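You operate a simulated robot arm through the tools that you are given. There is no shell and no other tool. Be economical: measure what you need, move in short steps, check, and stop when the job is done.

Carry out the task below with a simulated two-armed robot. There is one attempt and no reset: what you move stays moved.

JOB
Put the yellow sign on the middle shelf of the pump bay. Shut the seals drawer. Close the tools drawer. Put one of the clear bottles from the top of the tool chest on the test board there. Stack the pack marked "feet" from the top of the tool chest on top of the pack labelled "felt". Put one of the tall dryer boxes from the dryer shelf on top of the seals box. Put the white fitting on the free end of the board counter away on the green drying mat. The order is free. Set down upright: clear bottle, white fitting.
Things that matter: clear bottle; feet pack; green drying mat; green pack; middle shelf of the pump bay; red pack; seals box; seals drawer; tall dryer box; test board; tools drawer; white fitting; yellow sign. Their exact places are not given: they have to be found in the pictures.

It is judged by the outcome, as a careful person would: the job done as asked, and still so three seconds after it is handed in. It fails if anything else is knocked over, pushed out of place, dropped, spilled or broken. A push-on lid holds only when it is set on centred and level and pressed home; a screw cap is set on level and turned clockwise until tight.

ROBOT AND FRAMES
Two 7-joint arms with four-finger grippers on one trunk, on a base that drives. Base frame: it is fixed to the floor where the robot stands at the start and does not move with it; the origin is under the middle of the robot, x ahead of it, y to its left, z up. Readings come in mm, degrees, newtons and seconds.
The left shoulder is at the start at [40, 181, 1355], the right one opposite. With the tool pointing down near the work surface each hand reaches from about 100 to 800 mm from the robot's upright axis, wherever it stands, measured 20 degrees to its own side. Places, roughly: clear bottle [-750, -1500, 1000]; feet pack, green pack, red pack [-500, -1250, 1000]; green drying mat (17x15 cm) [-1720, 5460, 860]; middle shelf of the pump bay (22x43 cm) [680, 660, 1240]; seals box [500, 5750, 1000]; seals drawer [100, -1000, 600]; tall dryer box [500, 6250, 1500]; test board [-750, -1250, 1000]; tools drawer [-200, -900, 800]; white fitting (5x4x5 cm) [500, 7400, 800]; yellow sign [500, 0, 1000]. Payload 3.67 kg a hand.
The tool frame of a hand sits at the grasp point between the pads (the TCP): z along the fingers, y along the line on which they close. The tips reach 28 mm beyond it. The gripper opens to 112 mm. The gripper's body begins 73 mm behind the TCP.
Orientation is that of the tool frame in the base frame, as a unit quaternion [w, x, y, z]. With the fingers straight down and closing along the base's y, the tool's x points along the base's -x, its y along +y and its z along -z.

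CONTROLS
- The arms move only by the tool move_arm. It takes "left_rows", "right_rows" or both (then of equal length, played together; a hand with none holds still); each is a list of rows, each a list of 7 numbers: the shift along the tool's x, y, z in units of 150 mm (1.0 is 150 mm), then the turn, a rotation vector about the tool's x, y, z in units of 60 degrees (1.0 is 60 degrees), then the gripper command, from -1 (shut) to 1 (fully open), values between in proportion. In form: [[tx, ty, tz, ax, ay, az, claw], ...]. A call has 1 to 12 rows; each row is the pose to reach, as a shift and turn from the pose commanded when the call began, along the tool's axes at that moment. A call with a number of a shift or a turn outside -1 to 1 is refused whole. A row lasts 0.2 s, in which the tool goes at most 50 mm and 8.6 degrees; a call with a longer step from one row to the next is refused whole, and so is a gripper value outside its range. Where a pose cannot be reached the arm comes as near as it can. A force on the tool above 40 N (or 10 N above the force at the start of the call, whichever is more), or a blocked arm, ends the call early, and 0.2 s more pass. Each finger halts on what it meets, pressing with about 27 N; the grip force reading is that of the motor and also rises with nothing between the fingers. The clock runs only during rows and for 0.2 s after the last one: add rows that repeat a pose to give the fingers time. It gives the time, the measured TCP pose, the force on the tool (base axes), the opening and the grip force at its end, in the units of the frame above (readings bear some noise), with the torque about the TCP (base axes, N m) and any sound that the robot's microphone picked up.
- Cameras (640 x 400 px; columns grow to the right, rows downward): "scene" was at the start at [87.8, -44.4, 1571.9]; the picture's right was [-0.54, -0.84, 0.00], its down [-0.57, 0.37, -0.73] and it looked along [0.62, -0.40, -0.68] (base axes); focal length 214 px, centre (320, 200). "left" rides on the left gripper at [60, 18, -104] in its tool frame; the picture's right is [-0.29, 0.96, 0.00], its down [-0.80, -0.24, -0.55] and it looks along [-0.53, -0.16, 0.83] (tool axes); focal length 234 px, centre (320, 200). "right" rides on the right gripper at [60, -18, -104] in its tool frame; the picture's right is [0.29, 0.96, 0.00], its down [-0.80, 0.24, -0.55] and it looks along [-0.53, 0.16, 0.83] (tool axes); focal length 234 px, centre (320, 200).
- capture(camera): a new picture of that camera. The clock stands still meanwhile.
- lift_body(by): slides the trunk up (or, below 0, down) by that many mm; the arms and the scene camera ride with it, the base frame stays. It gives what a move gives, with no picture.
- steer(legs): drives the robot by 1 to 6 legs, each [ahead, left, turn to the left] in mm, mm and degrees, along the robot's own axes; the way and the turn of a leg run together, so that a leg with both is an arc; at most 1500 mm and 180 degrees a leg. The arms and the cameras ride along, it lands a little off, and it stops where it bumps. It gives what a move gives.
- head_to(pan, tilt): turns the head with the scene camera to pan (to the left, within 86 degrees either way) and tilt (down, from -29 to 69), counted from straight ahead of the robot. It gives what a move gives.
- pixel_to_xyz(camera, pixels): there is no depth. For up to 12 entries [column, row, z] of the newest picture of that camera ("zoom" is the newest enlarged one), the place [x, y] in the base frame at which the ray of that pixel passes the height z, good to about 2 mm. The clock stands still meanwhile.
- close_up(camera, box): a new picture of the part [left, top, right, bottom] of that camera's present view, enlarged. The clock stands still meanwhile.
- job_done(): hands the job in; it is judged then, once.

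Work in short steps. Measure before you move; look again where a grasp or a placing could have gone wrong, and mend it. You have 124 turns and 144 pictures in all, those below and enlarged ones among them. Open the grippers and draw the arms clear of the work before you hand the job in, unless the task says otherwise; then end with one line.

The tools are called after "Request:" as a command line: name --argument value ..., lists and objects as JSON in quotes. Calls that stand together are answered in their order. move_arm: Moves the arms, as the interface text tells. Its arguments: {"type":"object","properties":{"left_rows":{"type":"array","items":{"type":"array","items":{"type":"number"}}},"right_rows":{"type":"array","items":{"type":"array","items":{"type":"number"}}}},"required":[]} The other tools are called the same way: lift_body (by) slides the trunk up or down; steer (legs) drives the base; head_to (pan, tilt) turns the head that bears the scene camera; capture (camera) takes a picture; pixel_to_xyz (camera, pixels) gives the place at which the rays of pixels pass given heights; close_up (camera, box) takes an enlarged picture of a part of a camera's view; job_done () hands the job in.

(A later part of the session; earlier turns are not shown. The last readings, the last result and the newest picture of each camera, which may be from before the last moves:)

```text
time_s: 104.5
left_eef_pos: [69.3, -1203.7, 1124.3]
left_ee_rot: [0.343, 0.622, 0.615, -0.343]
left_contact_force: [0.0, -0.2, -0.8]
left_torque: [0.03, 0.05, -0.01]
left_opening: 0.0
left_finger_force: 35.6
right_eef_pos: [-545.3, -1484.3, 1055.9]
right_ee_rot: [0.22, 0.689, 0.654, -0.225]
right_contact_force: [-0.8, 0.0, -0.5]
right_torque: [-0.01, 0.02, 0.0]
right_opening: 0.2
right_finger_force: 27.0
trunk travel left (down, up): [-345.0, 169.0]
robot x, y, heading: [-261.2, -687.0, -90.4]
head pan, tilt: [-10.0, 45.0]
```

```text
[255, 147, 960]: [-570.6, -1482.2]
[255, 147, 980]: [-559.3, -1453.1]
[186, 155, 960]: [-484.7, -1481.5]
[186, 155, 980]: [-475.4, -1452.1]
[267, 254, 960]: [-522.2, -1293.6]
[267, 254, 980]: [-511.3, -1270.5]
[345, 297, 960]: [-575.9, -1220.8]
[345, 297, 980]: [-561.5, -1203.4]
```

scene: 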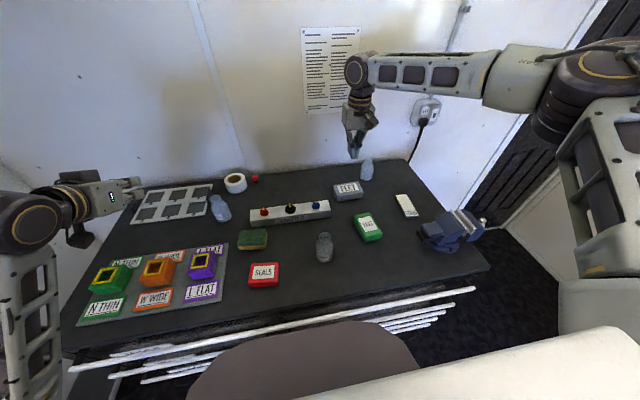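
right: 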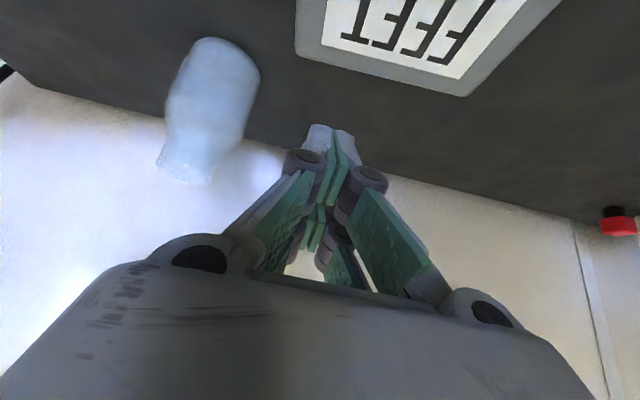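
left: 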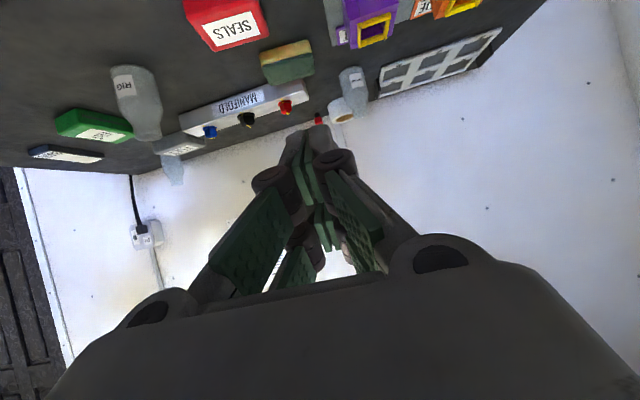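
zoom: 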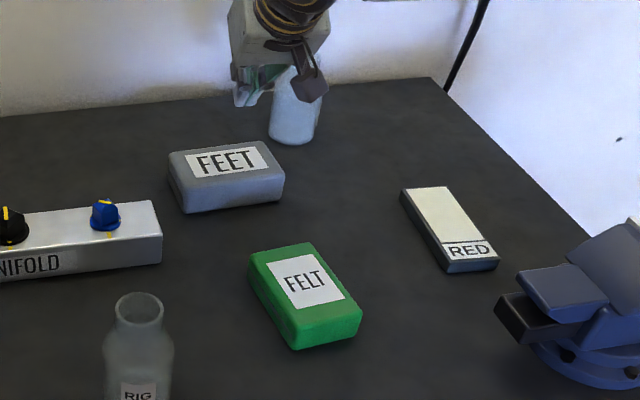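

FEET top is at z≈974, spanning y −1408…−1478, x −463…−576; chest top ≈938. I shift the robot 35 mm left and tilt to 50° for more reach, then go down behind the pack.

Request:
steer --legs '[[0, 35, 0]]'

Request:
move_arm --right_rows '[[-0.05, 0, 0.04, 0, -0.11, 0, -1], [-0.11, -0.04, 0.08, 0, -0.22, 0, -1], [-0.03, -0.06, 0.18, 0, -0.22, 0, -1]]'

Request:
capture --camera "right"

```text
time_s: 105.4
left_eef_pos: [99.2, -1205.9, 1124.5]
left_ee_rot: [0.344, 0.623, 0.614, -0.341]
left_contact_force: [-0.5, 0.5, 0.2]
left_torque: [0.01, -0.03, 0.05]
left_opening: 0.0
left_finger_force: 35.4
right_eef_pos: [-516.8, -1483.8, 1053.0]
right_ee_rot: [0.22, 0.689, 0.653, -0.224]
right_contact_force: [-1.4, 0.6, 0.1]
right_torque: [0.0, -0.06, 0.02]
right_opening: 0.0
right_finger_force: 27.4
trunk travel left (down, up): [-345.0, 169.0]
robot x, y, heading: [-226.5, -688.1, -90.4]
head pan, tilt: [-10.0, 45.0]
```

```text
time_s: 106.2
left_eef_pos: [103.2, -1206.0, 1123.0]
left_ee_rot: [0.342, 0.623, 0.614, -0.344]
left_contact_force: [0.4, -0.9, 0.6]
left_torque: [0.02, -0.02, -0.05]
left_opening: 0.0
left_finger_force: 35.6
right_eef_pos: [-522.2, -1502.3, 1035.1]
right_ee_rot: [0.293, 0.658, 0.624, -0.303]
right_contact_force: [-0.8, 0.4, -0.6]
right_torque: [0.0, 0.01, 0.01]
right_opening: 0.0
right_finger_force: 27.3
trunk travel left (down, up): [-345.0, 169.0]
robot x, y, heading: [-228.7, -688.3, -90.5]
head pan, tilt: [-10.0, 45.0]
```

```text
53 pictures are left
```

right: 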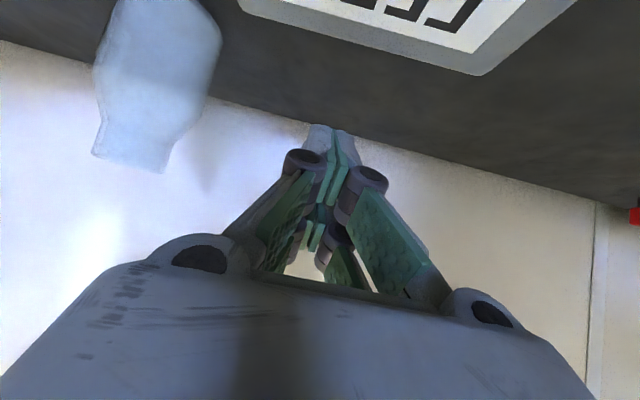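

In position behind it. I lower 53 mm.

Request:
move_arm --right_rows '[[0.09, 0, 0.075, 0, 0, 0, -1], [0.18, 0, 0.15, 0, 0, 0, -1], [0.23, 0, 0.19, 0, 0, 0, -1], [0.275, 0, 0.222, 0, 0, 0, -1]]'

Request:
capture --camera "right"

Request:
close_up --camera "scene" --box '[300, 110, 460, 230]'

```text
time_s: 107.2
left_eef_pos: [103.3, -1204.6, 1123.7]
left_ee_rot: [0.343, 0.622, 0.615, -0.343]
left_contact_force: [0.3, 0.2, -0.9]
left_torque: [0.03, 0.03, -0.01]
left_opening: 0.0
left_finger_force: 35.4
right_eef_pos: [-525.6, -1501.4, 986.5]
right_ee_rot: [0.296, 0.657, 0.622, -0.306]
right_contact_force: [-1.8, -6.8, 13.6]
right_torque: [0.14, 0.13, 0.09]
right_opening: 0.1
right_finger_force: 26.5
trunk travel left (down, up): [-345.0, 169.0]
robot x, y, heading: [-229.8, -685.7, -90.4]
head pan, tilt: [-10.0, 45.0]
```

```text
52 pictures are left
```

right: 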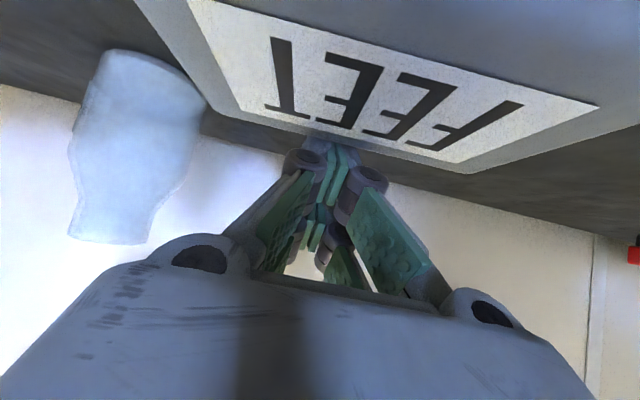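

```text
3.33 times, centred on (380, 170) of scene
```

zoom: 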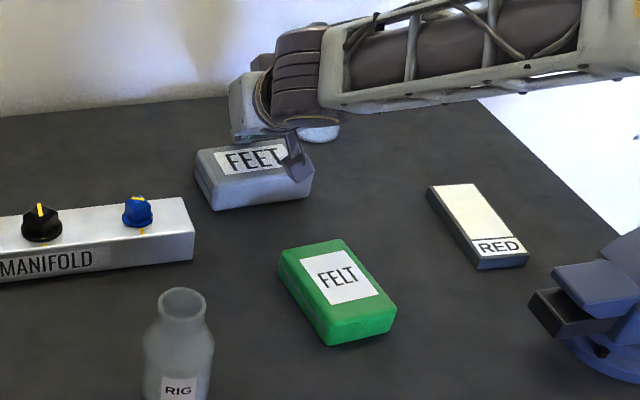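

The finger lies on the rear edge (13 N). I try a short 40 mm pull and see whether the pack follows.

Request:
move_arm --right_rows '[[0.045, 0, -0.05, 0, 0, 0, -1], [0.09, 0, -0.1, 0, 0, 0, -1], [0.13, 0, -0.153, 0, 0, 0, -1], [0.17, 0, -0.205, 0, 0, 0, -1]]'

Request:
capture --camera "right"

Request:
close_up --camera "scene" --box '[300, 110, 460, 230]'

```text
time_s: 108.2
left_eef_pos: [103.8, -1204.9, 1122.8]
left_ee_rot: [0.342, 0.623, 0.614, -0.343]
left_contact_force: [0.1, 0.7, 0.3]
left_torque: [-0.01, 0.04, 0.02]
left_opening: 0.0
left_finger_force: 35.5
right_eef_pos: [-519.4, -1461.3, 986.3]
right_ee_rot: [0.294, 0.659, 0.622, -0.304]
right_contact_force: [0.0, -18.6, 26.5]
right_torque: [0.18, 0.12, 0.11]
right_opening: 5.9
right_finger_force: 27.2
trunk travel left (down, up): [-345.0, 169.0]
robot x, y, heading: [-227.5, -684.3, -90.6]
head pan, tilt: [-10.0, 45.0]
```

```text
50 pictures are left
```

right: 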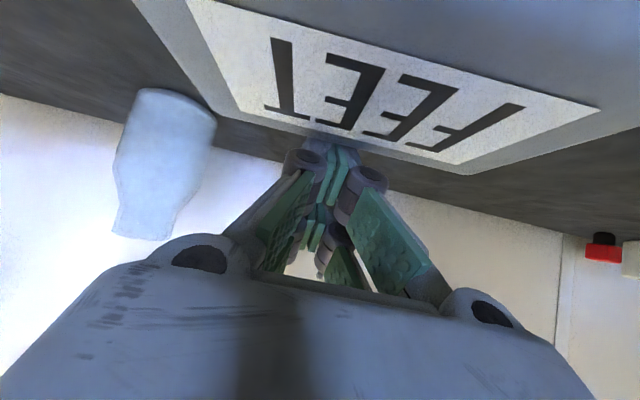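

```text
3.33 times, centred on (380, 170) of scene
```

zoom: 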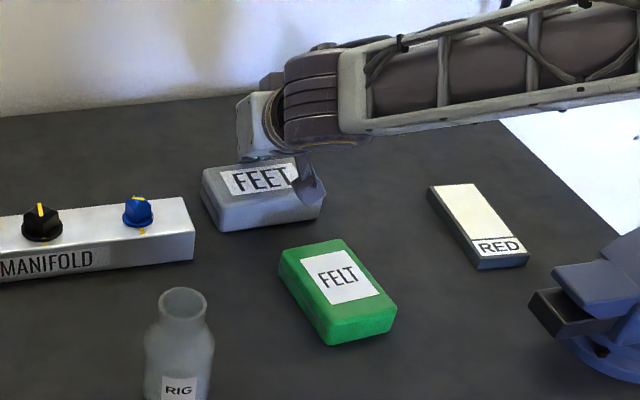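

It follows exactly. I pull 48 mm more.

Request:
move_arm --right_rows '[[0.045, 0, -0.055, 0, 0, 0, -1], [0.09, 0, -0.11, 0, 0, 0, -1], [0.145, 0, -0.18, 0, 0, 0, -1], [0.2, 0, -0.249, 0, 0, 0, -1]]'

Request:
close_up --camera "scene" --box '[300, 110, 460, 230]'

```text
time_s: 109.2
left_eef_pos: [103.9, -1203.8, 1122.3]
left_ee_rot: [0.342, 0.623, 0.614, -0.343]
left_contact_force: [0.1, -0.7, -0.2]
left_torque: [0.0, 0.02, 0.0]
left_opening: 0.0
left_finger_force: 35.6
right_eef_pos: [-517.6, -1414.7, 986.0]
right_ee_rot: [0.294, 0.658, 0.624, -0.303]
right_contact_force: [-2.2, -13.8, 24.2]
right_torque: [0.22, 0.16, 0.16]
right_opening: 5.9
right_finger_force: 27.6
trunk travel left (down, up): [-345.0, 169.0]
robot x, y, heading: [-225.4, -686.7, -90.5]
head pan, tilt: [-10.0, 45.0]
```

```text
3.33 times, centred on (380, 170) of scene
```

zoom: 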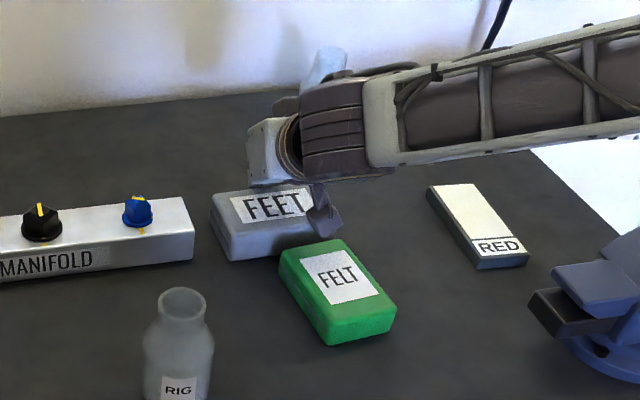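

The pack is drawn next to FELT. I lift the hand up and bring it upright.

Request:
move_arm --right_rows '[[-0.2, 0, -0.16, 0, 0, 0, -1], [-0.4, 0, -0.33, 0, 0.14, 0, 0], [-0.6, 0, -0.5, 0, 0.28, 0, 0.5], [-0.7, 0, -0.57, 0, 0.42, 0, 0.5], [-0.7, 0, -0.57, 0, 0.56, 0, 0.5], [-0.7, 0, -0.57, 0, 0.7, 0, 0.5], [-0.7, 0, -0.57, 0, 0.84, 0, 0.5]]'

Request:
capture --camera "right"

Request:
close_up --camera "scene" --box '[300, 110, 460, 230]'

```text
time_s: 110.8
left_eef_pos: [103.1, -1205.2, 1122.2]
left_ee_rot: [0.343, 0.622, 0.615, -0.343]
left_contact_force: [0.0, 0.2, -0.4]
left_torque: [0.02, -0.02, 0.03]
left_opening: 0.0
left_finger_force: 35.9
right_eef_pos: [-529.3, -1392.6, 1120.1]
right_ee_rot: [0.001, 0.725, 0.689, 0.007]
right_contact_force: [-0.5, -0.2, -0.6]
right_torque: [0.03, 0.0, -0.02]
right_opening: 84.2
right_finger_force: 0.0
right hand out of reach, approached as far as the arm can: row 7
trunk travel left (down, up): [-345.0, 169.0]
robot x, y, heading: [-225.2, -685.5, -90.5]
head pan, tilt: [-10.0, 45.0]
```

```text
47 pictures are left
```

right: 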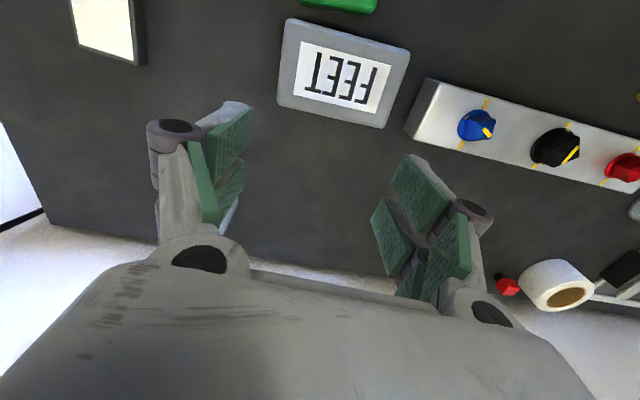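

```text
3.33 times, centred on (380, 170) of scene
```

zoom: 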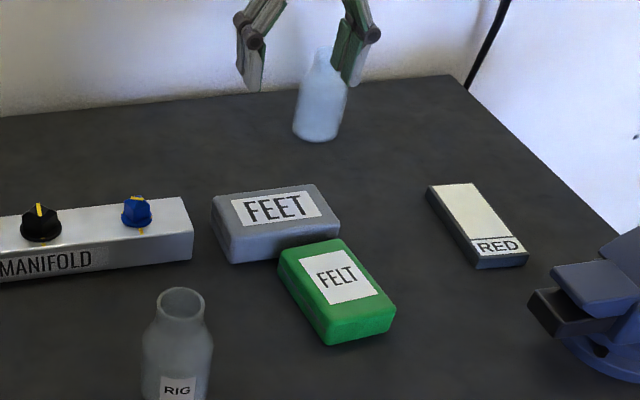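

Request:
pixel_to_xyz --camera "zoom" --pixels '[[231, 199, 974], [310, 190, 974], [323, 216, 974], [241, 227, 974], [300, 261, 974], [350, 250, 974], [377, 293, 974], [324, 305, 974]]'

Request:
pixel_to_xyz --camera "right" --pixels '[[302, 40, 974], [392, 64, 974], [376, 113, 974], [294, 89, 974], [284, 20, 974], [410, 50, 974], [381, 128, 974], [277, 105, 974]]'

```text
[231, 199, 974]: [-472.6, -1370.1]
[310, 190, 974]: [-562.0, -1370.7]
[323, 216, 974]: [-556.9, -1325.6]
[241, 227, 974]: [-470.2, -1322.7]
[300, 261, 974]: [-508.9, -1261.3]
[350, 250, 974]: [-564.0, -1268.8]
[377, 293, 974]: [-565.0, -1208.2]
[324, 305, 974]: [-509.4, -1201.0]
```

```text
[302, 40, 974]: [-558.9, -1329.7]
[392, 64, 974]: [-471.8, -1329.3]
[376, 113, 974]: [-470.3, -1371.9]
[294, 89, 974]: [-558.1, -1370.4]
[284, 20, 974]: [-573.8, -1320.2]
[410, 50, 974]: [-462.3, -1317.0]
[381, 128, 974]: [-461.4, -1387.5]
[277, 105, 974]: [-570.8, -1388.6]
```

Both views agree: FEET centre (-516,-1350), top 974; FELT label centre (-537,-1235). Now I turn the wrist −90° above it with the fingers open.

Request:
move_arm --right_rows '[[0.1, 0, 0, 0, 0, -0.14, 1], [0.2, 0, 0, 0, 0, -0.28, 1], [0.3, 0, 0, 0, 0, -0.42, 1], [0.3, 0, 0, 0, 0, -0.56, 1], [0.3, 0, 0, 0, 0, -0.7, 1], [0.3, 0, 0, 0, 0, -0.84, 1], [0.3, 0, 0, 0, 0, -0.98, 1]]'

Request:
move_arm --right_rows '[[0, 0, 0, 0, 0, -0.14, 1], [0, 0, 0, 0, 0, -0.28, 1], [0, 0, 0, 0, 0, -0.42, 1], [0, 0, 0, 0, 0, -0.568, 1]]'

Request:
capture --camera "right"

```text
time_s: 112.4
left_eef_pos: [101.9, -1205.7, 1123.4]
left_ee_rot: [0.343, 0.623, 0.614, -0.343]
left_contact_force: [-1.0, 0.1, -0.2]
left_torque: [0.02, -0.02, -0.04]
left_opening: 0.0
left_finger_force: 36.0
right_eef_pos: [-525.8, -1347.3, 1119.4]
right_ee_rot: [0.003, 0.292, 0.956, 0.006]
right_contact_force: [-0.6, 0.2, 0.2]
right_torque: [-0.02, 0.0, 0.0]
right_opening: 112.0
right_finger_force: 0.1
trunk travel left (down, up): [-345.0, 169.0]
robot x, y, heading: [-228.9, -687.8, -90.5]
head pan, tilt: [-10.0, 45.0]
```

```text
refused: row 4 steps farther than a row can; nothing moved
```

```text
45 pictures are left
```

right: 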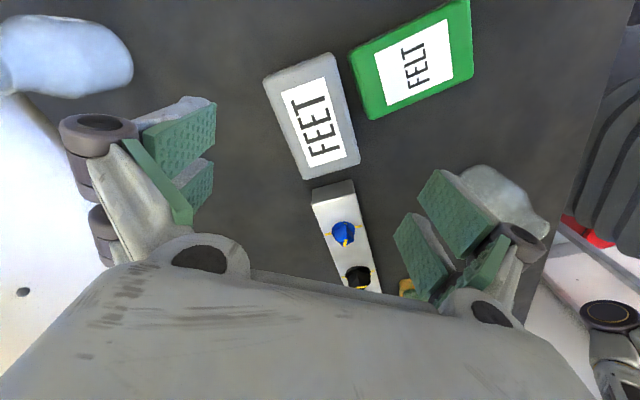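

Request:
move_arm --right_rows '[[0, 0, 0, 0, 0, -0.14, 1], [0, 0, 0, 0, 0, -0.28, 1], [0, 0, 0, 0, 0, -0.42, 1], [0, 0, 0.05, 0, 0, -0.55, 1], [0, 0, 0.1, 0, 0, -0.567, 0.7]]'

Request:
capture --camera "right"

```text
time_s: 113.6
left_eef_pos: [104.5, -1206.8, 1122.1]
left_ee_rot: [0.343, 0.623, 0.615, -0.342]
left_contact_force: [-0.3, -0.1, 0.7]
left_torque: [0.03, 0.02, -0.01]
left_opening: 0.0
left_finger_force: 35.7
right_eef_pos: [-524.4, -1349.0, 1104.1]
right_ee_rot: [0.005, 0.0, 1.0, 0.006]
right_contact_force: [-0.2, -0.3, 0.0]
right_torque: [0.01, 0.03, 0.02]
right_opening: 95.0
right_finger_force: 0.1
trunk travel left (down, up): [-345.0, 169.0]
robot x, y, heading: [-227.1, -685.4, -90.3]
head pan, tilt: [-10.0, 45.0]
```

```text
44 pictures are left
```

right: 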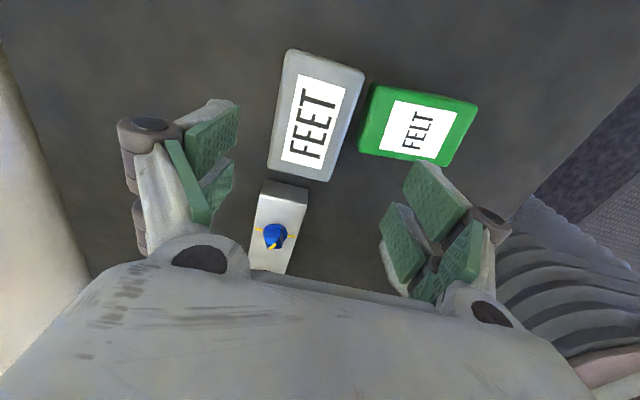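

Well centred. I lower with the fingers at ~86 mm, then close.

Request:
move_arm --right_rows '[[-0.05, -0.007, 0.3, 0, 0, 0, 0.54], [-0.05, -0.007, 0.55, 0, 0, 0, 0.54], [-0.05, -0.007, 0.75, 0, 0, 0, 0.54], [-0.05, -0.007, 0.88, 0, 0, 0, 0.54]]'

Request:
move_arm --right_rows '[[0, 0, 0, 0, 0, 0, 0.1], [0, 0, 0, 0, 0, 0, -0.1], [0, 0, 0, 0, 0, 0, -0.1], [0, 0, 0, 0, 0, 0, -0.1]]'

Request:
capture --camera "right"

```text
time_s: 114.6
left_eef_pos: [103.7, -1203.5, 1124.0]
left_ee_rot: [0.343, 0.622, 0.614, -0.344]
left_contact_force: [0.4, -1.0, 1.0]
left_torque: [-0.02, 0.03, -0.02]
left_opening: 0.0
left_finger_force: 36.0
right_eef_pos: [-516.4, -1347.6, 976.3]
right_ee_rot: [0.004, 0.001, 1.0, 0.002]
right_contact_force: [-3.8, -5.8, 24.6]
right_torque: [0.12, 0.34, 0.3]
right_opening: 105.2
right_finger_force: 14.7
trunk travel left (down, up): [-345.0, 169.0]
robot x, y, heading: [-225.2, -688.2, -90.4]
head pan, tilt: [-10.0, 45.0]
```

```text
time_s: 115.6
left_eef_pos: [103.0, -1204.6, 1123.6]
left_ee_rot: [0.344, 0.621, 0.615, -0.343]
left_contact_force: [0.1, -0.2, -0.4]
left_torque: [-0.02, -0.01, -0.03]
left_opening: 0.1
left_finger_force: 35.0
right_eef_pos: [-516.5, -1346.4, 973.7]
right_ee_rot: [0.004, 0.001, 1.0, 0.005]
right_contact_force: [4.1, -1.9, 21.9]
right_torque: [0.56, -0.04, -0.01]
right_opening: 99.4
right_finger_force: 27.1
trunk travel left (down, up): [-345.0, 169.0]
robot x, y, heading: [-225.8, -688.4, -90.3]
head pan, tilt: [-10.0, 45.0]
```

```text
43 pictures are left
```

right: 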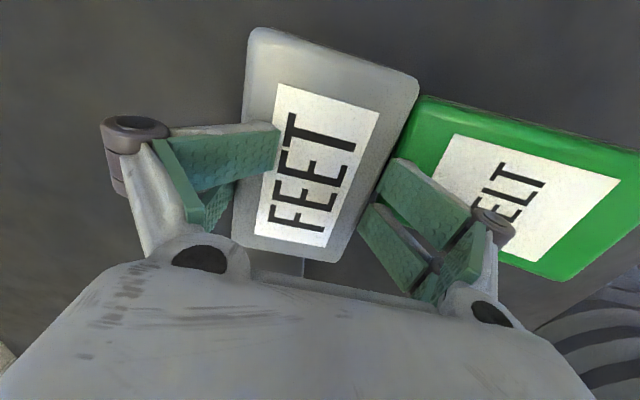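

The fingers stopped at 99 mm while pressing down with 22 N. I look from the scene camera.

Request:
close_up --camera "scene" --box '[320, 120, 440, 220]'

```text
4.00 times, centred on (380, 170) of scene
```

zoom: 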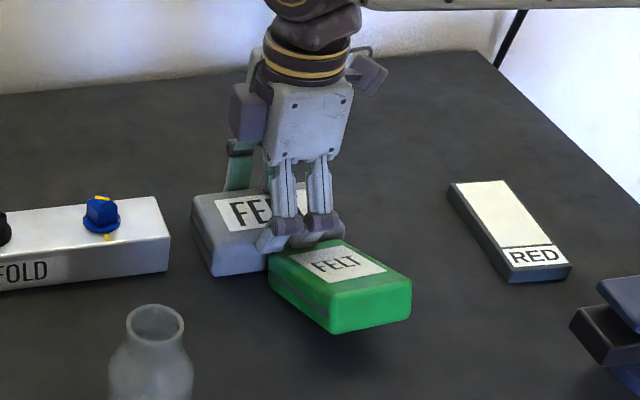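

The front finger pressed on FELT's rear edge and tipped it. I raise straight up at once and look.

Request:
move_arm --right_rows '[[0, 0, -0.1, 0, 0, 0, 0.7], [0, 0, -0.3, 0, 0, 0, 0.5], [0, 0, -0.6, 0, 0, 0, 0.5]]'

Request:
capture --camera "right"

Request:
close_up --camera "scene" --box '[320, 120, 440, 220]'

```text
time_s: 116.4
left_eef_pos: [103.6, -1204.8, 1124.3]
left_ee_rot: [0.343, 0.623, 0.614, -0.344]
left_contact_force: [0.5, 0.9, -0.2]
left_torque: [-0.01, 0.03, 0.02]
left_opening: 0.1
left_finger_force: 35.7
right_eef_pos: [-517.9, -1346.8, 1062.3]
right_ee_rot: [0.004, 0.0, 1.0, 0.006]
right_contact_force: [-0.3, -0.1, -0.3]
right_torque: [-0.01, 0.02, -0.03]
right_opening: 84.7
right_finger_force: 0.6
trunk travel left (down, up): [-345.0, 169.0]
robot x, y, heading: [-229.3, -685.3, -90.3]
head pan, tilt: [-10.0, 45.0]
```

```text
41 pictures are left
```

right: 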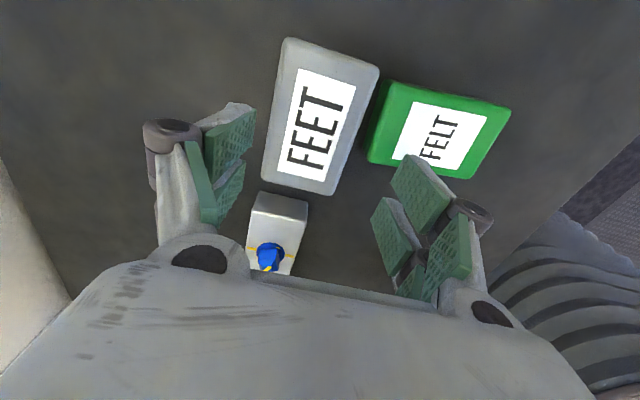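

```text
4.00 times, centred on (380, 170) of scene
```

zoom: 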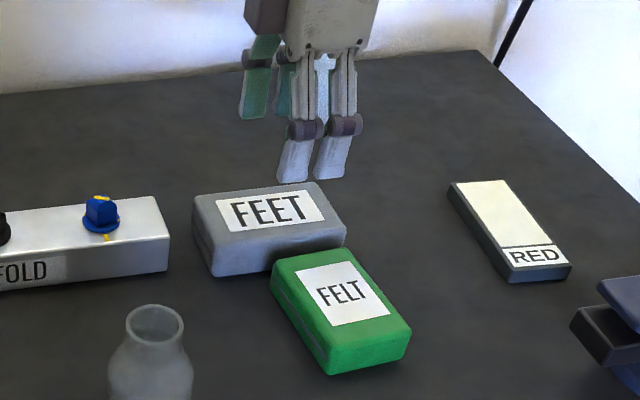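

FELT settled flat again. I measure both packs once more.

Request:
pixel_to_xyz --camera "right" --pixels '[[299, 69, 974], [355, 85, 974], [328, 181, 974], [278, 167, 974], [416, 102, 974], [487, 116, 974], [385, 82, 974], [366, 157, 974], [292, 38, 974], [380, 68, 974], [333, 195, 974], [262, 177, 974]]'

Request:
pixel_to_xyz --camera "zoom" --pixels '[[216, 203, 974], [310, 191, 974], [326, 219, 974], [230, 231, 974], [295, 272, 974], [350, 262, 974], [390, 313, 974], [332, 326, 974], [270, 262, 974], [345, 243, 974], [341, 228, 974], [210, 250, 974]]'

```text
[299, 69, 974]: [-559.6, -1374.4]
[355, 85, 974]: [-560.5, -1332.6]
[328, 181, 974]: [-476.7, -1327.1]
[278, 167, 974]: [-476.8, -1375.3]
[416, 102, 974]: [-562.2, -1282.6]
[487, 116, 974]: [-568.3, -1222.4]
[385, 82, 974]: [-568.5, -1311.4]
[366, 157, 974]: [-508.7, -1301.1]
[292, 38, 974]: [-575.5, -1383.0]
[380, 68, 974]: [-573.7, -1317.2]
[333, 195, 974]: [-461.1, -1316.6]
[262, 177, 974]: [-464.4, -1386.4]
```

```text
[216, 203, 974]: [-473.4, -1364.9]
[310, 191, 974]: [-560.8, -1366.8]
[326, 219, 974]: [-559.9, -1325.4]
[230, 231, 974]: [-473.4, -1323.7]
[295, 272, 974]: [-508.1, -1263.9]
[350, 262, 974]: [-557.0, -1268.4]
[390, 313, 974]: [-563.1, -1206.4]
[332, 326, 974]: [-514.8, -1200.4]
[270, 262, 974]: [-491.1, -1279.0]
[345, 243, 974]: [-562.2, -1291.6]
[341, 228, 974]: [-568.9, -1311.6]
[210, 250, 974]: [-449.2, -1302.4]
```

I grip FEET at its +x end (x≈−478), where the front finger clears FELT.

Request:
move_arm --right_rows '[[-0.267, -0.02, 0, 0, 0, 0, 0.54], [-0.267, -0.02, 0.25, 0, 0, 0, 0.54], [-0.267, -0.02, 0.45, 0, 0, 0, 0.54], [-0.267, -0.02, 0.58, 0, 0, 0, 0.54], [-0.267, -0.02, 0.58, 0, 0, 0, 0.54]]'

Request:
close_up --camera "scene" --box '[320, 120, 440, 220]'

```text
time_s: 117.6
left_eef_pos: [102.3, -1205.4, 1122.7]
left_ee_rot: [0.343, 0.622, 0.614, -0.343]
left_contact_force: [0.6, -0.2, -0.3]
left_torque: [0.01, -0.01, 0.03]
left_opening: 0.0
left_finger_force: 35.8
right_eef_pos: [-477.5, -1347.5, 974.3]
right_ee_rot: [0.006, 0.0, 1.0, 0.006]
right_contact_force: [2.3, 1.2, 5.0]
right_torque: [0.3, 0.08, -0.11]
right_opening: 91.6
right_finger_force: 2.3
right hand out of reach, approached as far as the arm can: row 4, 5
trunk travel left (down, up): [-345.0, 169.0]
robot x, y, heading: [-222.5, -686.4, -90.2]
head pan, tilt: [-10.0, 45.0]
```

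```text
4.00 times, centred on (380, 170) of scene
```

zoom: 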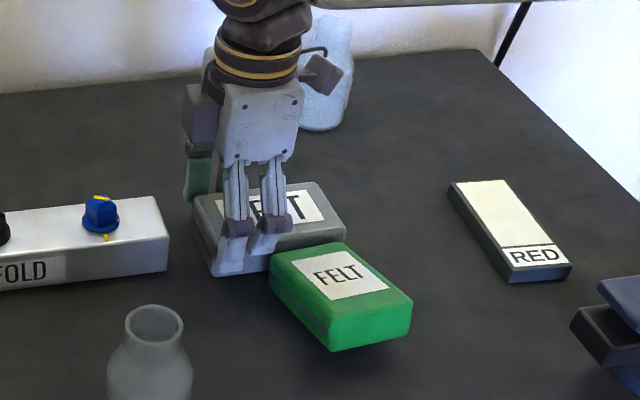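

The front finger just touches FELT's corner; closing moves it away from it. I close now.

Request:
move_arm --right_rows '[[0, 0, 0, 0, 0, 0, 0.3], [0, 0, 0, 0, 0, 0, 0], [0, 0, 0, 0, 0, 0, 0], [0, 0, 0, 0, 0, 0, 0]]'

Request:
close_up --camera "scene" --box '[320, 120, 440, 220]'

Request:
capture --camera "right"

```text
time_s: 118.3
left_eef_pos: [102.6, -1204.4, 1123.7]
left_ee_rot: [0.343, 0.622, 0.614, -0.344]
left_contact_force: [-0.4, -0.4, 0.0]
left_torque: [0.0, 0.0, -0.01]
left_opening: 0.0
left_finger_force: 35.4
right_eef_pos: [-477.0, -1351.1, 985.4]
right_ee_rot: [0.007, 0.001, 1.0, -0.002]
right_contact_force: [0.2, -2.7, 21.0]
right_torque: [1.12, 0.44, 0.0]
right_opening: 75.4
right_finger_force: 18.1
trunk travel left (down, up): [-345.0, 169.0]
robot x, y, heading: [-226.5, -688.1, -90.4]
head pan, tilt: [-10.0, 45.0]
stopped in row 3 (right hand): the force on the tool passed its limit at 41 N (the readings are from after the stop); the commanded pose is now the measured one
```

```text
4.00 times, centred on (380, 170) of scene
```

zoom: 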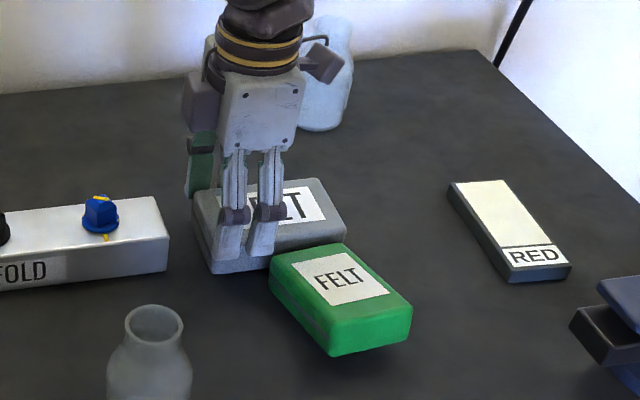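

```text
37 pictures are left
```

right: 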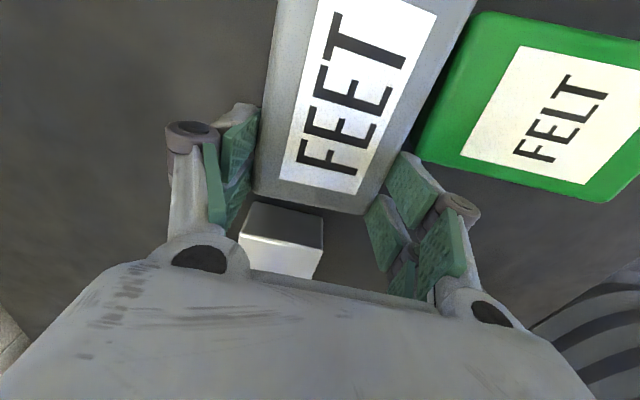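

The tips press on the table as they swing in. I raise 4 mm and finish closing.

Request:
move_arm --right_rows '[[0, 0, -0.03, 0, 0, 0, 0.3], [0, 0, -0.03, 0, 0, 0, 0.0], [0, 0, -0.03, 0, 0, 0, -0.1], [0, 0, -0.03, 0, 0, 0, -0.1]]'

Request:
move_arm --right_rows '[[0, 0, -0.06, 0, 0, 0, -0.1], [0, 0, -0.15, 0, 0, 0, -0.1], [0, 0, -0.3, 0, 0, 0, -0.1]]'

Request:
close_up --camera "scene" --box '[320, 120, 440, 220]'

```text
time_s: 119.3
left_eef_pos: [102.7, -1204.6, 1123.7]
left_ee_rot: [0.343, 0.622, 0.614, -0.343]
left_contact_force: [-0.2, -0.4, -0.5]
left_torque: [-0.01, -0.01, 0.0]
left_opening: 0.0
left_finger_force: 36.2
right_eef_pos: [-476.5, -1349.2, 986.0]
right_ee_rot: [0.005, 0.002, 1.0, 0.002]
right_contact_force: [1.3, 0.7, 7.7]
right_torque: [0.5, 0.08, -0.04]
right_opening: 75.0
right_finger_force: 27.3
trunk travel left (down, up): [-345.0, 169.0]
robot x, y, heading: [-229.3, -683.6, -90.5]
head pan, tilt: [-10.0, 45.0]
```

```text
time_s: 120.1
left_eef_pos: [103.3, -1204.9, 1123.2]
left_ee_rot: [0.342, 0.623, 0.614, -0.343]
left_contact_force: [0.3, -0.3, 0.2]
left_torque: [0.03, -0.02, -0.03]
left_opening: 0.3
left_finger_force: 35.5
right_eef_pos: [-479.1, -1350.3, 1029.6]
right_ee_rot: [0.005, 0.002, 1.0, 0.002]
right_contact_force: [0.0, 0.1, -2.3]
right_torque: [-0.03, -0.06, -0.04]
right_opening: 75.3
right_finger_force: 26.9
trunk travel left (down, up): [-345.0, 169.0]
robot x, y, heading: [-229.1, -687.8, -90.0]
head pan, tilt: [-10.0, 45.0]
```

```text
4.00 times, centred on (380, 170) of scene
```

zoom: 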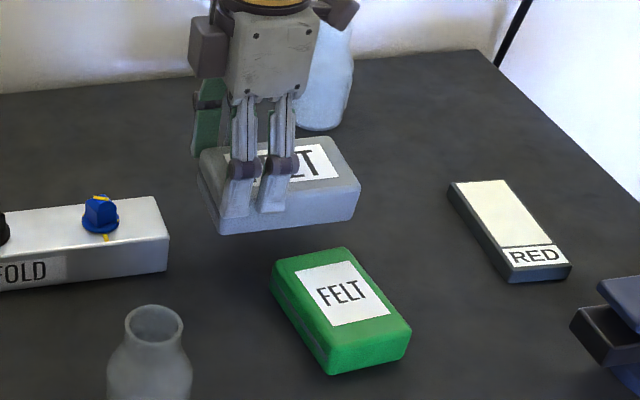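

FEET is held level and FELT lies flat in place. I raise it, carry it over FELT's centre (≈(-537,-1240)).

Request:
move_arm --right_rows '[[0, 0, -0.25, 0, 0, 0, -0.1], [0.04, 0.2, -0.25, 0, 0, 0, -0.1], [0.08, 0.45, -0.25, 0, 0, 0, -0.1], [0.127, 0.733, -0.25, 0, 0, 0, -0.1], [0.127, 0.733, -0.25, 0, 0, 0, -0.1]]'

Request:
close_up --camera "scene" --box '[320, 120, 440, 220]'

Request:
capture --camera "right"

```text
time_s: 121.3
left_eef_pos: [102.2, -1207.4, 1122.5]
left_ee_rot: [0.343, 0.622, 0.615, -0.342]
left_contact_force: [-0.1, 0.7, 0.2]
left_torque: [-0.01, 0.02, 0.01]
left_opening: 0.3
left_finger_force: 35.6
right_eef_pos: [-499.2, -1240.4, 1066.2]
right_ee_rot: [0.007, 0.002, 1.0, 0.002]
right_contact_force: [0.6, -0.2, -1.9]
right_torque: [0.01, -0.03, -0.01]
right_opening: 75.0
right_finger_force: 27.3
trunk travel left (down, up): [-345.0, 169.0]
robot x, y, heading: [-228.1, -686.9, -90.4]
head pan, tilt: [-10.0, 45.0]
```

```text
4.00 times, centred on (380, 170) of scene
```

zoom: 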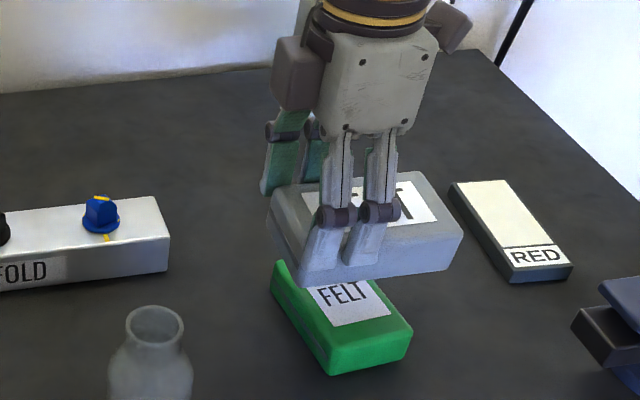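

```text
34 pictures are left
```

right: 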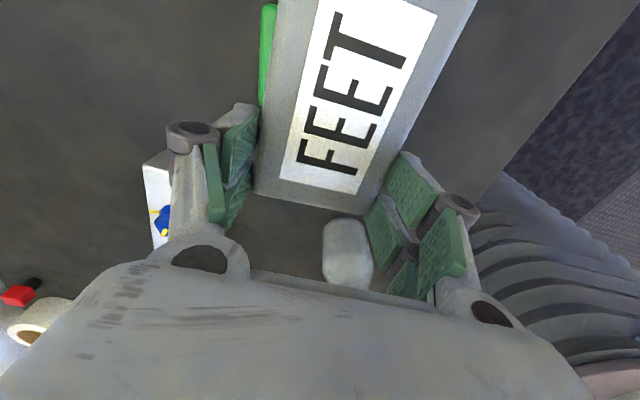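

Positioned over FELT. I lower until contact and release.

Request:
move_arm --right_rows '[[0, 0, 0.15, 0, 0, 0, -0.1], [0, 0, 0.22, 0, 0, 0, -0.1], [0, 0, 0.26, 0, 0, 0, -0.1], [0, 0, 0.29, 0, 0, 0, -0.1], [0, 0, 0.31, 0, 0, 0, -0.1]]'

Request:
close_up --camera "scene" --box '[320, 120, 440, 220]'

```text
time_s: 122.5
left_eef_pos: [102.9, -1205.9, 1123.8]
left_ee_rot: [0.343, 0.623, 0.614, -0.343]
left_contact_force: [1.1, 0.1, 0.2]
left_torque: [-0.02, 0.0, 0.01]
left_opening: 0.0
left_finger_force: 35.6
right_eef_pos: [-496.4, -1238.6, 1020.4]
right_ee_rot: [0.006, 0.002, 1.0, 0.002]
right_contact_force: [0.9, 0.3, -2.2]
right_torque: [0.03, -0.06, 0.0]
right_opening: 75.1
right_finger_force: 26.9
trunk travel left (down, up): [-345.0, 169.0]
robot x, y, heading: [-224.2, -689.7, -90.8]
head pan, tilt: [-10.0, 45.0]
```

```text
4.00 times, centred on (380, 170) of scene
```

zoom: 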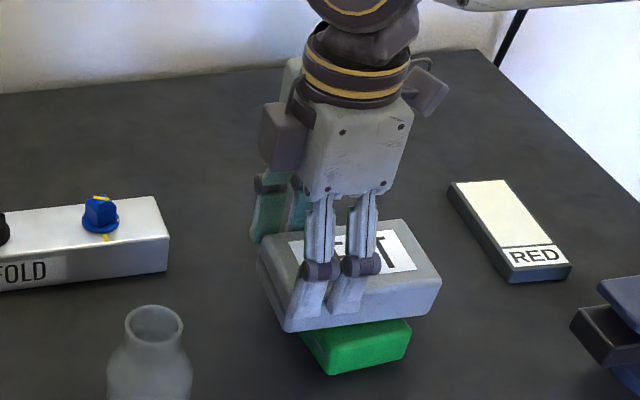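

Still free; I shift 8 mm toward FELT's front and lower the rest.

Request:
move_arm --right_rows '[[0.02, 0.055, 0, 0, 0, 0, -0.1], [0.02, 0.055, 0.02, 0, 0, 0, -0.1], [0.02, 0.055, 0.04, 0, 0, 0, -0.1], [0.02, 0.055, 0.06, 0, 0, 0, -0.1], [0.02, 0.055, 0.08, 0, 0, 0, -0.1]]'

```text
time_s: 123.7
left_eef_pos: [103.5, -1204.1, 1122.5]
left_ee_rot: [0.342, 0.622, 0.614, -0.343]
left_contact_force: [0.3, -0.1, -0.1]
left_torque: [0.03, -0.02, 0.01]
left_opening: 0.2
left_finger_force: 35.6
right_eef_pos: [-499.0, -1231.6, 1012.5]
right_ee_rot: [0.006, 0.002, 1.0, -0.002]
right_contact_force: [-2.0, 0.4, 28.0]
right_torque: [-0.57, 0.31, -0.08]
right_opening: 74.2
right_finger_force: 25.8
trunk travel left (down, up): [-345.0, 169.0]
robot x, y, heading: [-229.6, -688.0, -90.2]
head pan, tilt: [-10.0, 45.0]
```

Contact at 28 N. I release and lift away.

Request:
move_arm --right_rows '[[0, 0, -0.02, 0, 0, 0, 0.2], [0, 0, -0.03, 0, 0, 0, 0.6], [0, 0, -0.03, 0, 0, 0, 0.7], [0, 0, -0.2, 0, 0, 0, 0.7], [0, 0, -0.5, 0, 0, 0, 0.7], [0, 0, -0.8, 0, 0, 0, 0.7]]'

Request:
close_up --camera "scene" --box '[320, 120, 440, 220]'

```text
time_s: 125.1
left_eef_pos: [103.5, -1204.8, 1124.8]
left_ee_rot: [0.343, 0.622, 0.615, -0.343]
left_contact_force: [-0.7, 0.6, -0.6]
left_torque: [0.02, -0.04, 0.01]
left_opening: 0.0
left_finger_force: 36.1
right_eef_pos: [-501.0, -1232.7, 1130.7]
right_ee_rot: [0.006, 0.001, 1.0, 0.001]
right_contact_force: [1.2, 0.9, 0.4]
right_torque: [-0.02, -0.03, 0.0]
right_opening: 95.1
right_finger_force: 0.1
trunk travel left (down, up): [-345.0, 169.0]
robot x, y, heading: [-227.5, -687.1, -90.6]
head pan, tilt: [-10.0, 45.0]
```

```text
4.00 times, centred on (380, 170) of scene
```

zoom: 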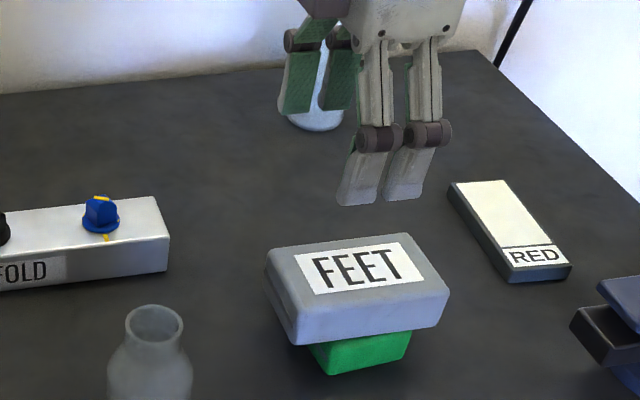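

FEET sits squarely on FELT. Next, the RIG bottle: I triangulate it.

Request:
capture --camera "right"

Request:
close_up --camera "scene" --box '[300, 180, 400, 260]'

```text
31 pictures are left
```

right: 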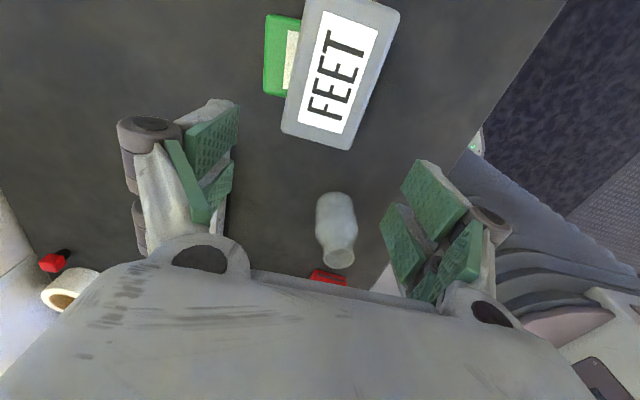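

```text
5.00 times, centred on (350, 220) of scene
```

zoom: 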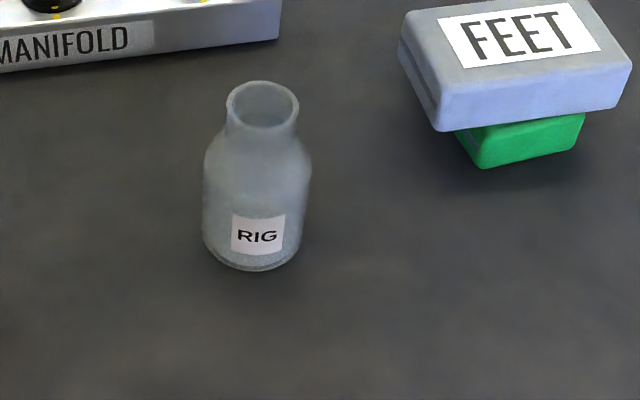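

Request:
pixel_to_xyz --camera "zoom" --pixels '[[262, 103, 1030], [262, 103, 1060], [252, 238, 940], [207, 230, 950], [303, 230, 950], [230, 103, 1050], [298, 103, 1050]]'

Request:
pixel_to_xyz --camera "right" --pixels '[[338, 257, 1030], [338, 257, 1060], [334, 205, 940], [334, 200, 940]]'

```text
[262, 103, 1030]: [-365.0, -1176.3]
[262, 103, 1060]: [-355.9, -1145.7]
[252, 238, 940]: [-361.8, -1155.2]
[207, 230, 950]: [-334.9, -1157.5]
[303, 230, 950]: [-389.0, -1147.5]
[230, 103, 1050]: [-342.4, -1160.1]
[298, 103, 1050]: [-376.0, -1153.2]
```

```text
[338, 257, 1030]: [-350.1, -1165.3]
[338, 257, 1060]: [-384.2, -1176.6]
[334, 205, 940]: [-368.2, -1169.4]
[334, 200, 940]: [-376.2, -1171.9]
```

Bottle axis ≈ (-364,-1163), rim ≈1040. I move over it and lower around the body.

Request:
move_arm --right_rows '[[-0.28, 0.14, 0, 0, 0, 0, 0.8], [-0.56, 0.28, 0, 0, 0, 0, 0.8], [-0.84, 0.42, 0, 0, 0, 0, 0.8], [-0.913, 0.467, 0.1, 0, 0, 0, 0.8], [-0.913, 0.467, 0.3, 0, 0, 0, 0.8], [-0.913, 0.467, 0.3, 0, 0, 0, 0.8]]'

Request:
capture --camera "right"

Request:
close_up --camera "scene" --box '[280, 150, 400, 250]'

```text
time_s: 126.5
left_eef_pos: [102.9, -1206.0, 1122.0]
left_ee_rot: [0.342, 0.623, 0.614, -0.343]
left_contact_force: [0.6, -0.3, -0.4]
left_torque: [0.01, 0.01, 0.0]
left_opening: 0.0
left_finger_force: 36.0
right_eef_pos: [-362.8, -1162.1, 1085.2]
right_ee_rot: [0.004, 0.002, 1.0, 0.002]
right_contact_force: [0.4, -1.0, 0.0]
right_torque: [-0.05, 0.03, 0.01]
right_opening: 100.9
right_finger_force: 0.1
trunk travel left (down, up): [-345.0, 169.0]
robot x, y, heading: [-226.4, -689.2, -90.7]
head pan, tilt: [-10.0, 45.0]
```

```text
29 pictures are left
```

right: 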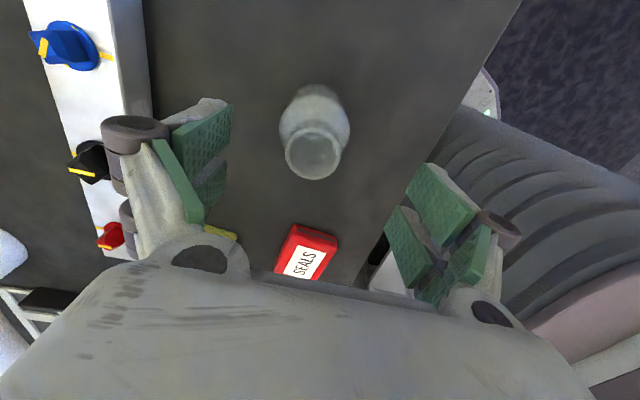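

```text
4.00 times, centred on (340, 200) of scene
```

zoom: 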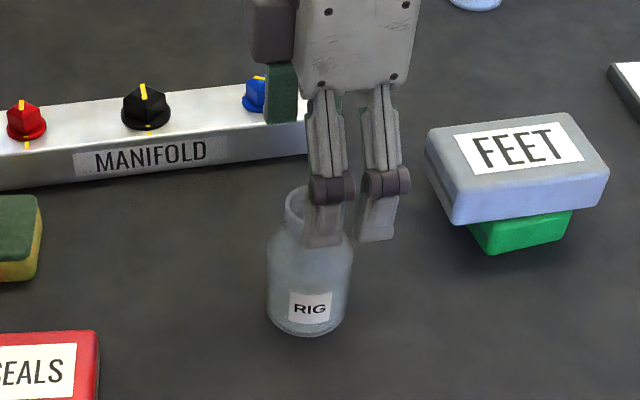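

Request:
pixel_to_xyz --camera "right" --pixels '[[313, 155, 1040], [313, 155, 1050], [315, 105, 945]]'

Request:
pixel_to_xyz --camera "zoom" --pixels '[[308, 205, 1040], [308, 205, 1050], [306, 310, 945]]'

```text
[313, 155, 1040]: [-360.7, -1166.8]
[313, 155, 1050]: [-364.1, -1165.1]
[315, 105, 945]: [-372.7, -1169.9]
```

```text
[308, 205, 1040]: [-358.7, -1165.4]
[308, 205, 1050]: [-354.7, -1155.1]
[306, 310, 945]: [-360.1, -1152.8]
```

The hand is centred on the bottle. I lower to z≈990 and close.

Request:
move_arm --right_rows '[[-0.01, -0.02, 0.25, 0, 0, 0, 0.8], [-0.01, -0.02, 0.5, 0, 0, 0, 0.8], [-0.01, -0.02, 0.633, 0, 0, 0, 0.8], [-0.01, -0.02, 0.633, 0, 0, 0, 0.3], [-0.01, -0.02, 0.633, 0, 0, 0, -0.1], [-0.01, -0.02, 0.633, 0, 0, 0, -0.3], [-0.01, -0.02, 0.633, 0, 0, 0, -0.3]]'

Request:
move_arm --right_rows '[[0, 0, -0.2, 0, 0, 0, -0.3], [0, 0, -0.5, 0, 0, 0, -0.3], [0, 0, -0.8, 0, 0, 0, -0.3]]'

Request:
close_up --camera "scene" --box '[280, 110, 440, 250]'

```text
time_s: 128.1
left_eef_pos: [102.8, -1207.0, 1122.6]
left_ee_rot: [0.343, 0.622, 0.614, -0.343]
left_contact_force: [-1.1, 0.2, 0.5]
left_torque: [0.01, 0.01, 0.01]
left_opening: 0.0
left_finger_force: 35.6
right_eef_pos: [-360.2, -1165.9, 990.6]
right_ee_rot: [0.006, 0.001, 1.0, 0.001]
right_contact_force: [0.6, -0.3, 1.4]
right_torque: [-0.09, -0.05, 0.0]
right_opening: 58.1
right_finger_force: 26.9
trunk travel left (down, up): [-345.0, 169.0]
robot x, y, heading: [-224.8, -689.7, -90.4]
head pan, tilt: [-10.0, 45.0]
```

```text
time_s: 128.9
left_eef_pos: [103.4, -1204.8, 1123.2]
left_ee_rot: [0.343, 0.622, 0.615, -0.342]
left_contact_force: [-0.2, 0.0, 0.6]
left_torque: [0.01, -0.01, -0.04]
left_opening: 0.0
left_finger_force: 36.0
right_eef_pos: [-362.0, -1164.7, 1110.5]
right_ee_rot: [0.004, 0.001, 1.0, 0.002]
right_contact_force: [0.5, -0.6, -0.6]
right_torque: [0.01, 0.02, 0.01]
right_opening: 58.2
right_finger_force: 26.9
trunk travel left (down, up): [-345.0, 169.0]
robot x, y, heading: [-224.5, -688.8, -90.6]
head pan, tilt: [-10.0, 45.0]
```

```text
2.86 times, centred on (360, 180) of scene
```

zoom: 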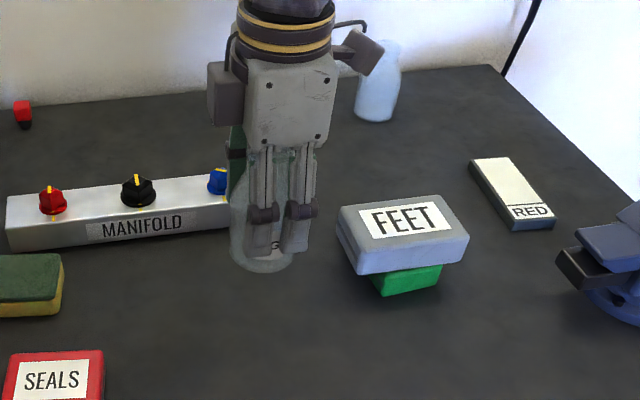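

The bottle is held, bottom ~50 mm above the stack's top. I strafe right 220 mm toward the board.

Request:
steer --legs '[[0, -220, 0]]'

Request:
move_arm --right_rows '[[0.25, 0, -0.1, 0, 0, 0, -0.3], [0.5, -0.1, -0.1, 0, 0, 0, -0.3], [0.75, -0.2, -0.1, 0, 0, 0, -0.3], [1.0, -0.3, -0.1, 0, 0, 0, -0.3], [1.0, -0.6, -0.1, 0, 0, 0, -0.3], [1.0, -0.85, -0.1, 0, 0, 0, -0.3], [1.0, -1.0, -0.1, 0, 0, 0, -0.3]]'

Request:
capture --camera "scene"

```text
time_s: 130.7
left_eef_pos: [-115.5, -1203.9, 1124.0]
left_ee_rot: [0.343, 0.622, 0.615, -0.343]
left_contact_force: [-0.7, 0.7, -0.2]
left_torque: [-0.01, 0.04, -0.02]
left_opening: 0.0
left_finger_force: 35.5
right_eef_pos: [-579.8, -1163.6, 1110.8]
right_ee_rot: [0.006, 0.001, 1.0, 0.002]
right_contact_force: [-0.2, 0.5, -0.5]
right_torque: [-0.02, -0.02, 0.0]
right_opening: 58.5
right_finger_force: 27.5
trunk travel left (down, up): [-345.0, 169.0]
robot x, y, heading: [-445.1, -687.8, -90.5]
head pan, tilt: [-10.0, 45.0]
```

```text
time_s: 132.2
left_eef_pos: [-116.4, -1204.0, 1123.7]
left_ee_rot: [0.343, 0.622, 0.615, -0.342]
left_contact_force: [0.1, 0.8, -0.3]
left_torque: [0.01, 0.01, -0.01]
left_opening: 0.0
left_finger_force: 35.4
right_eef_pos: [-732.0, -1312.9, 1123.0]
right_ee_rot: [0.006, 0.001, 1.0, 0.002]
right_contact_force: [-0.4, 0.3, 0.2]
right_torque: [-0.03, 0.01, -0.01]
right_opening: 58.0
right_finger_force: 27.2
trunk travel left (down, up): [-345.0, 169.0]
robot x, y, heading: [-445.2, -685.5, -90.2]
head pan, tilt: [-10.0, 45.0]
```

```text
26 pictures are left
```

scene: 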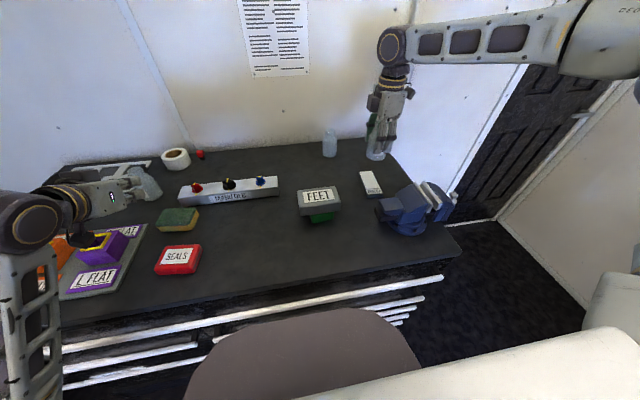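

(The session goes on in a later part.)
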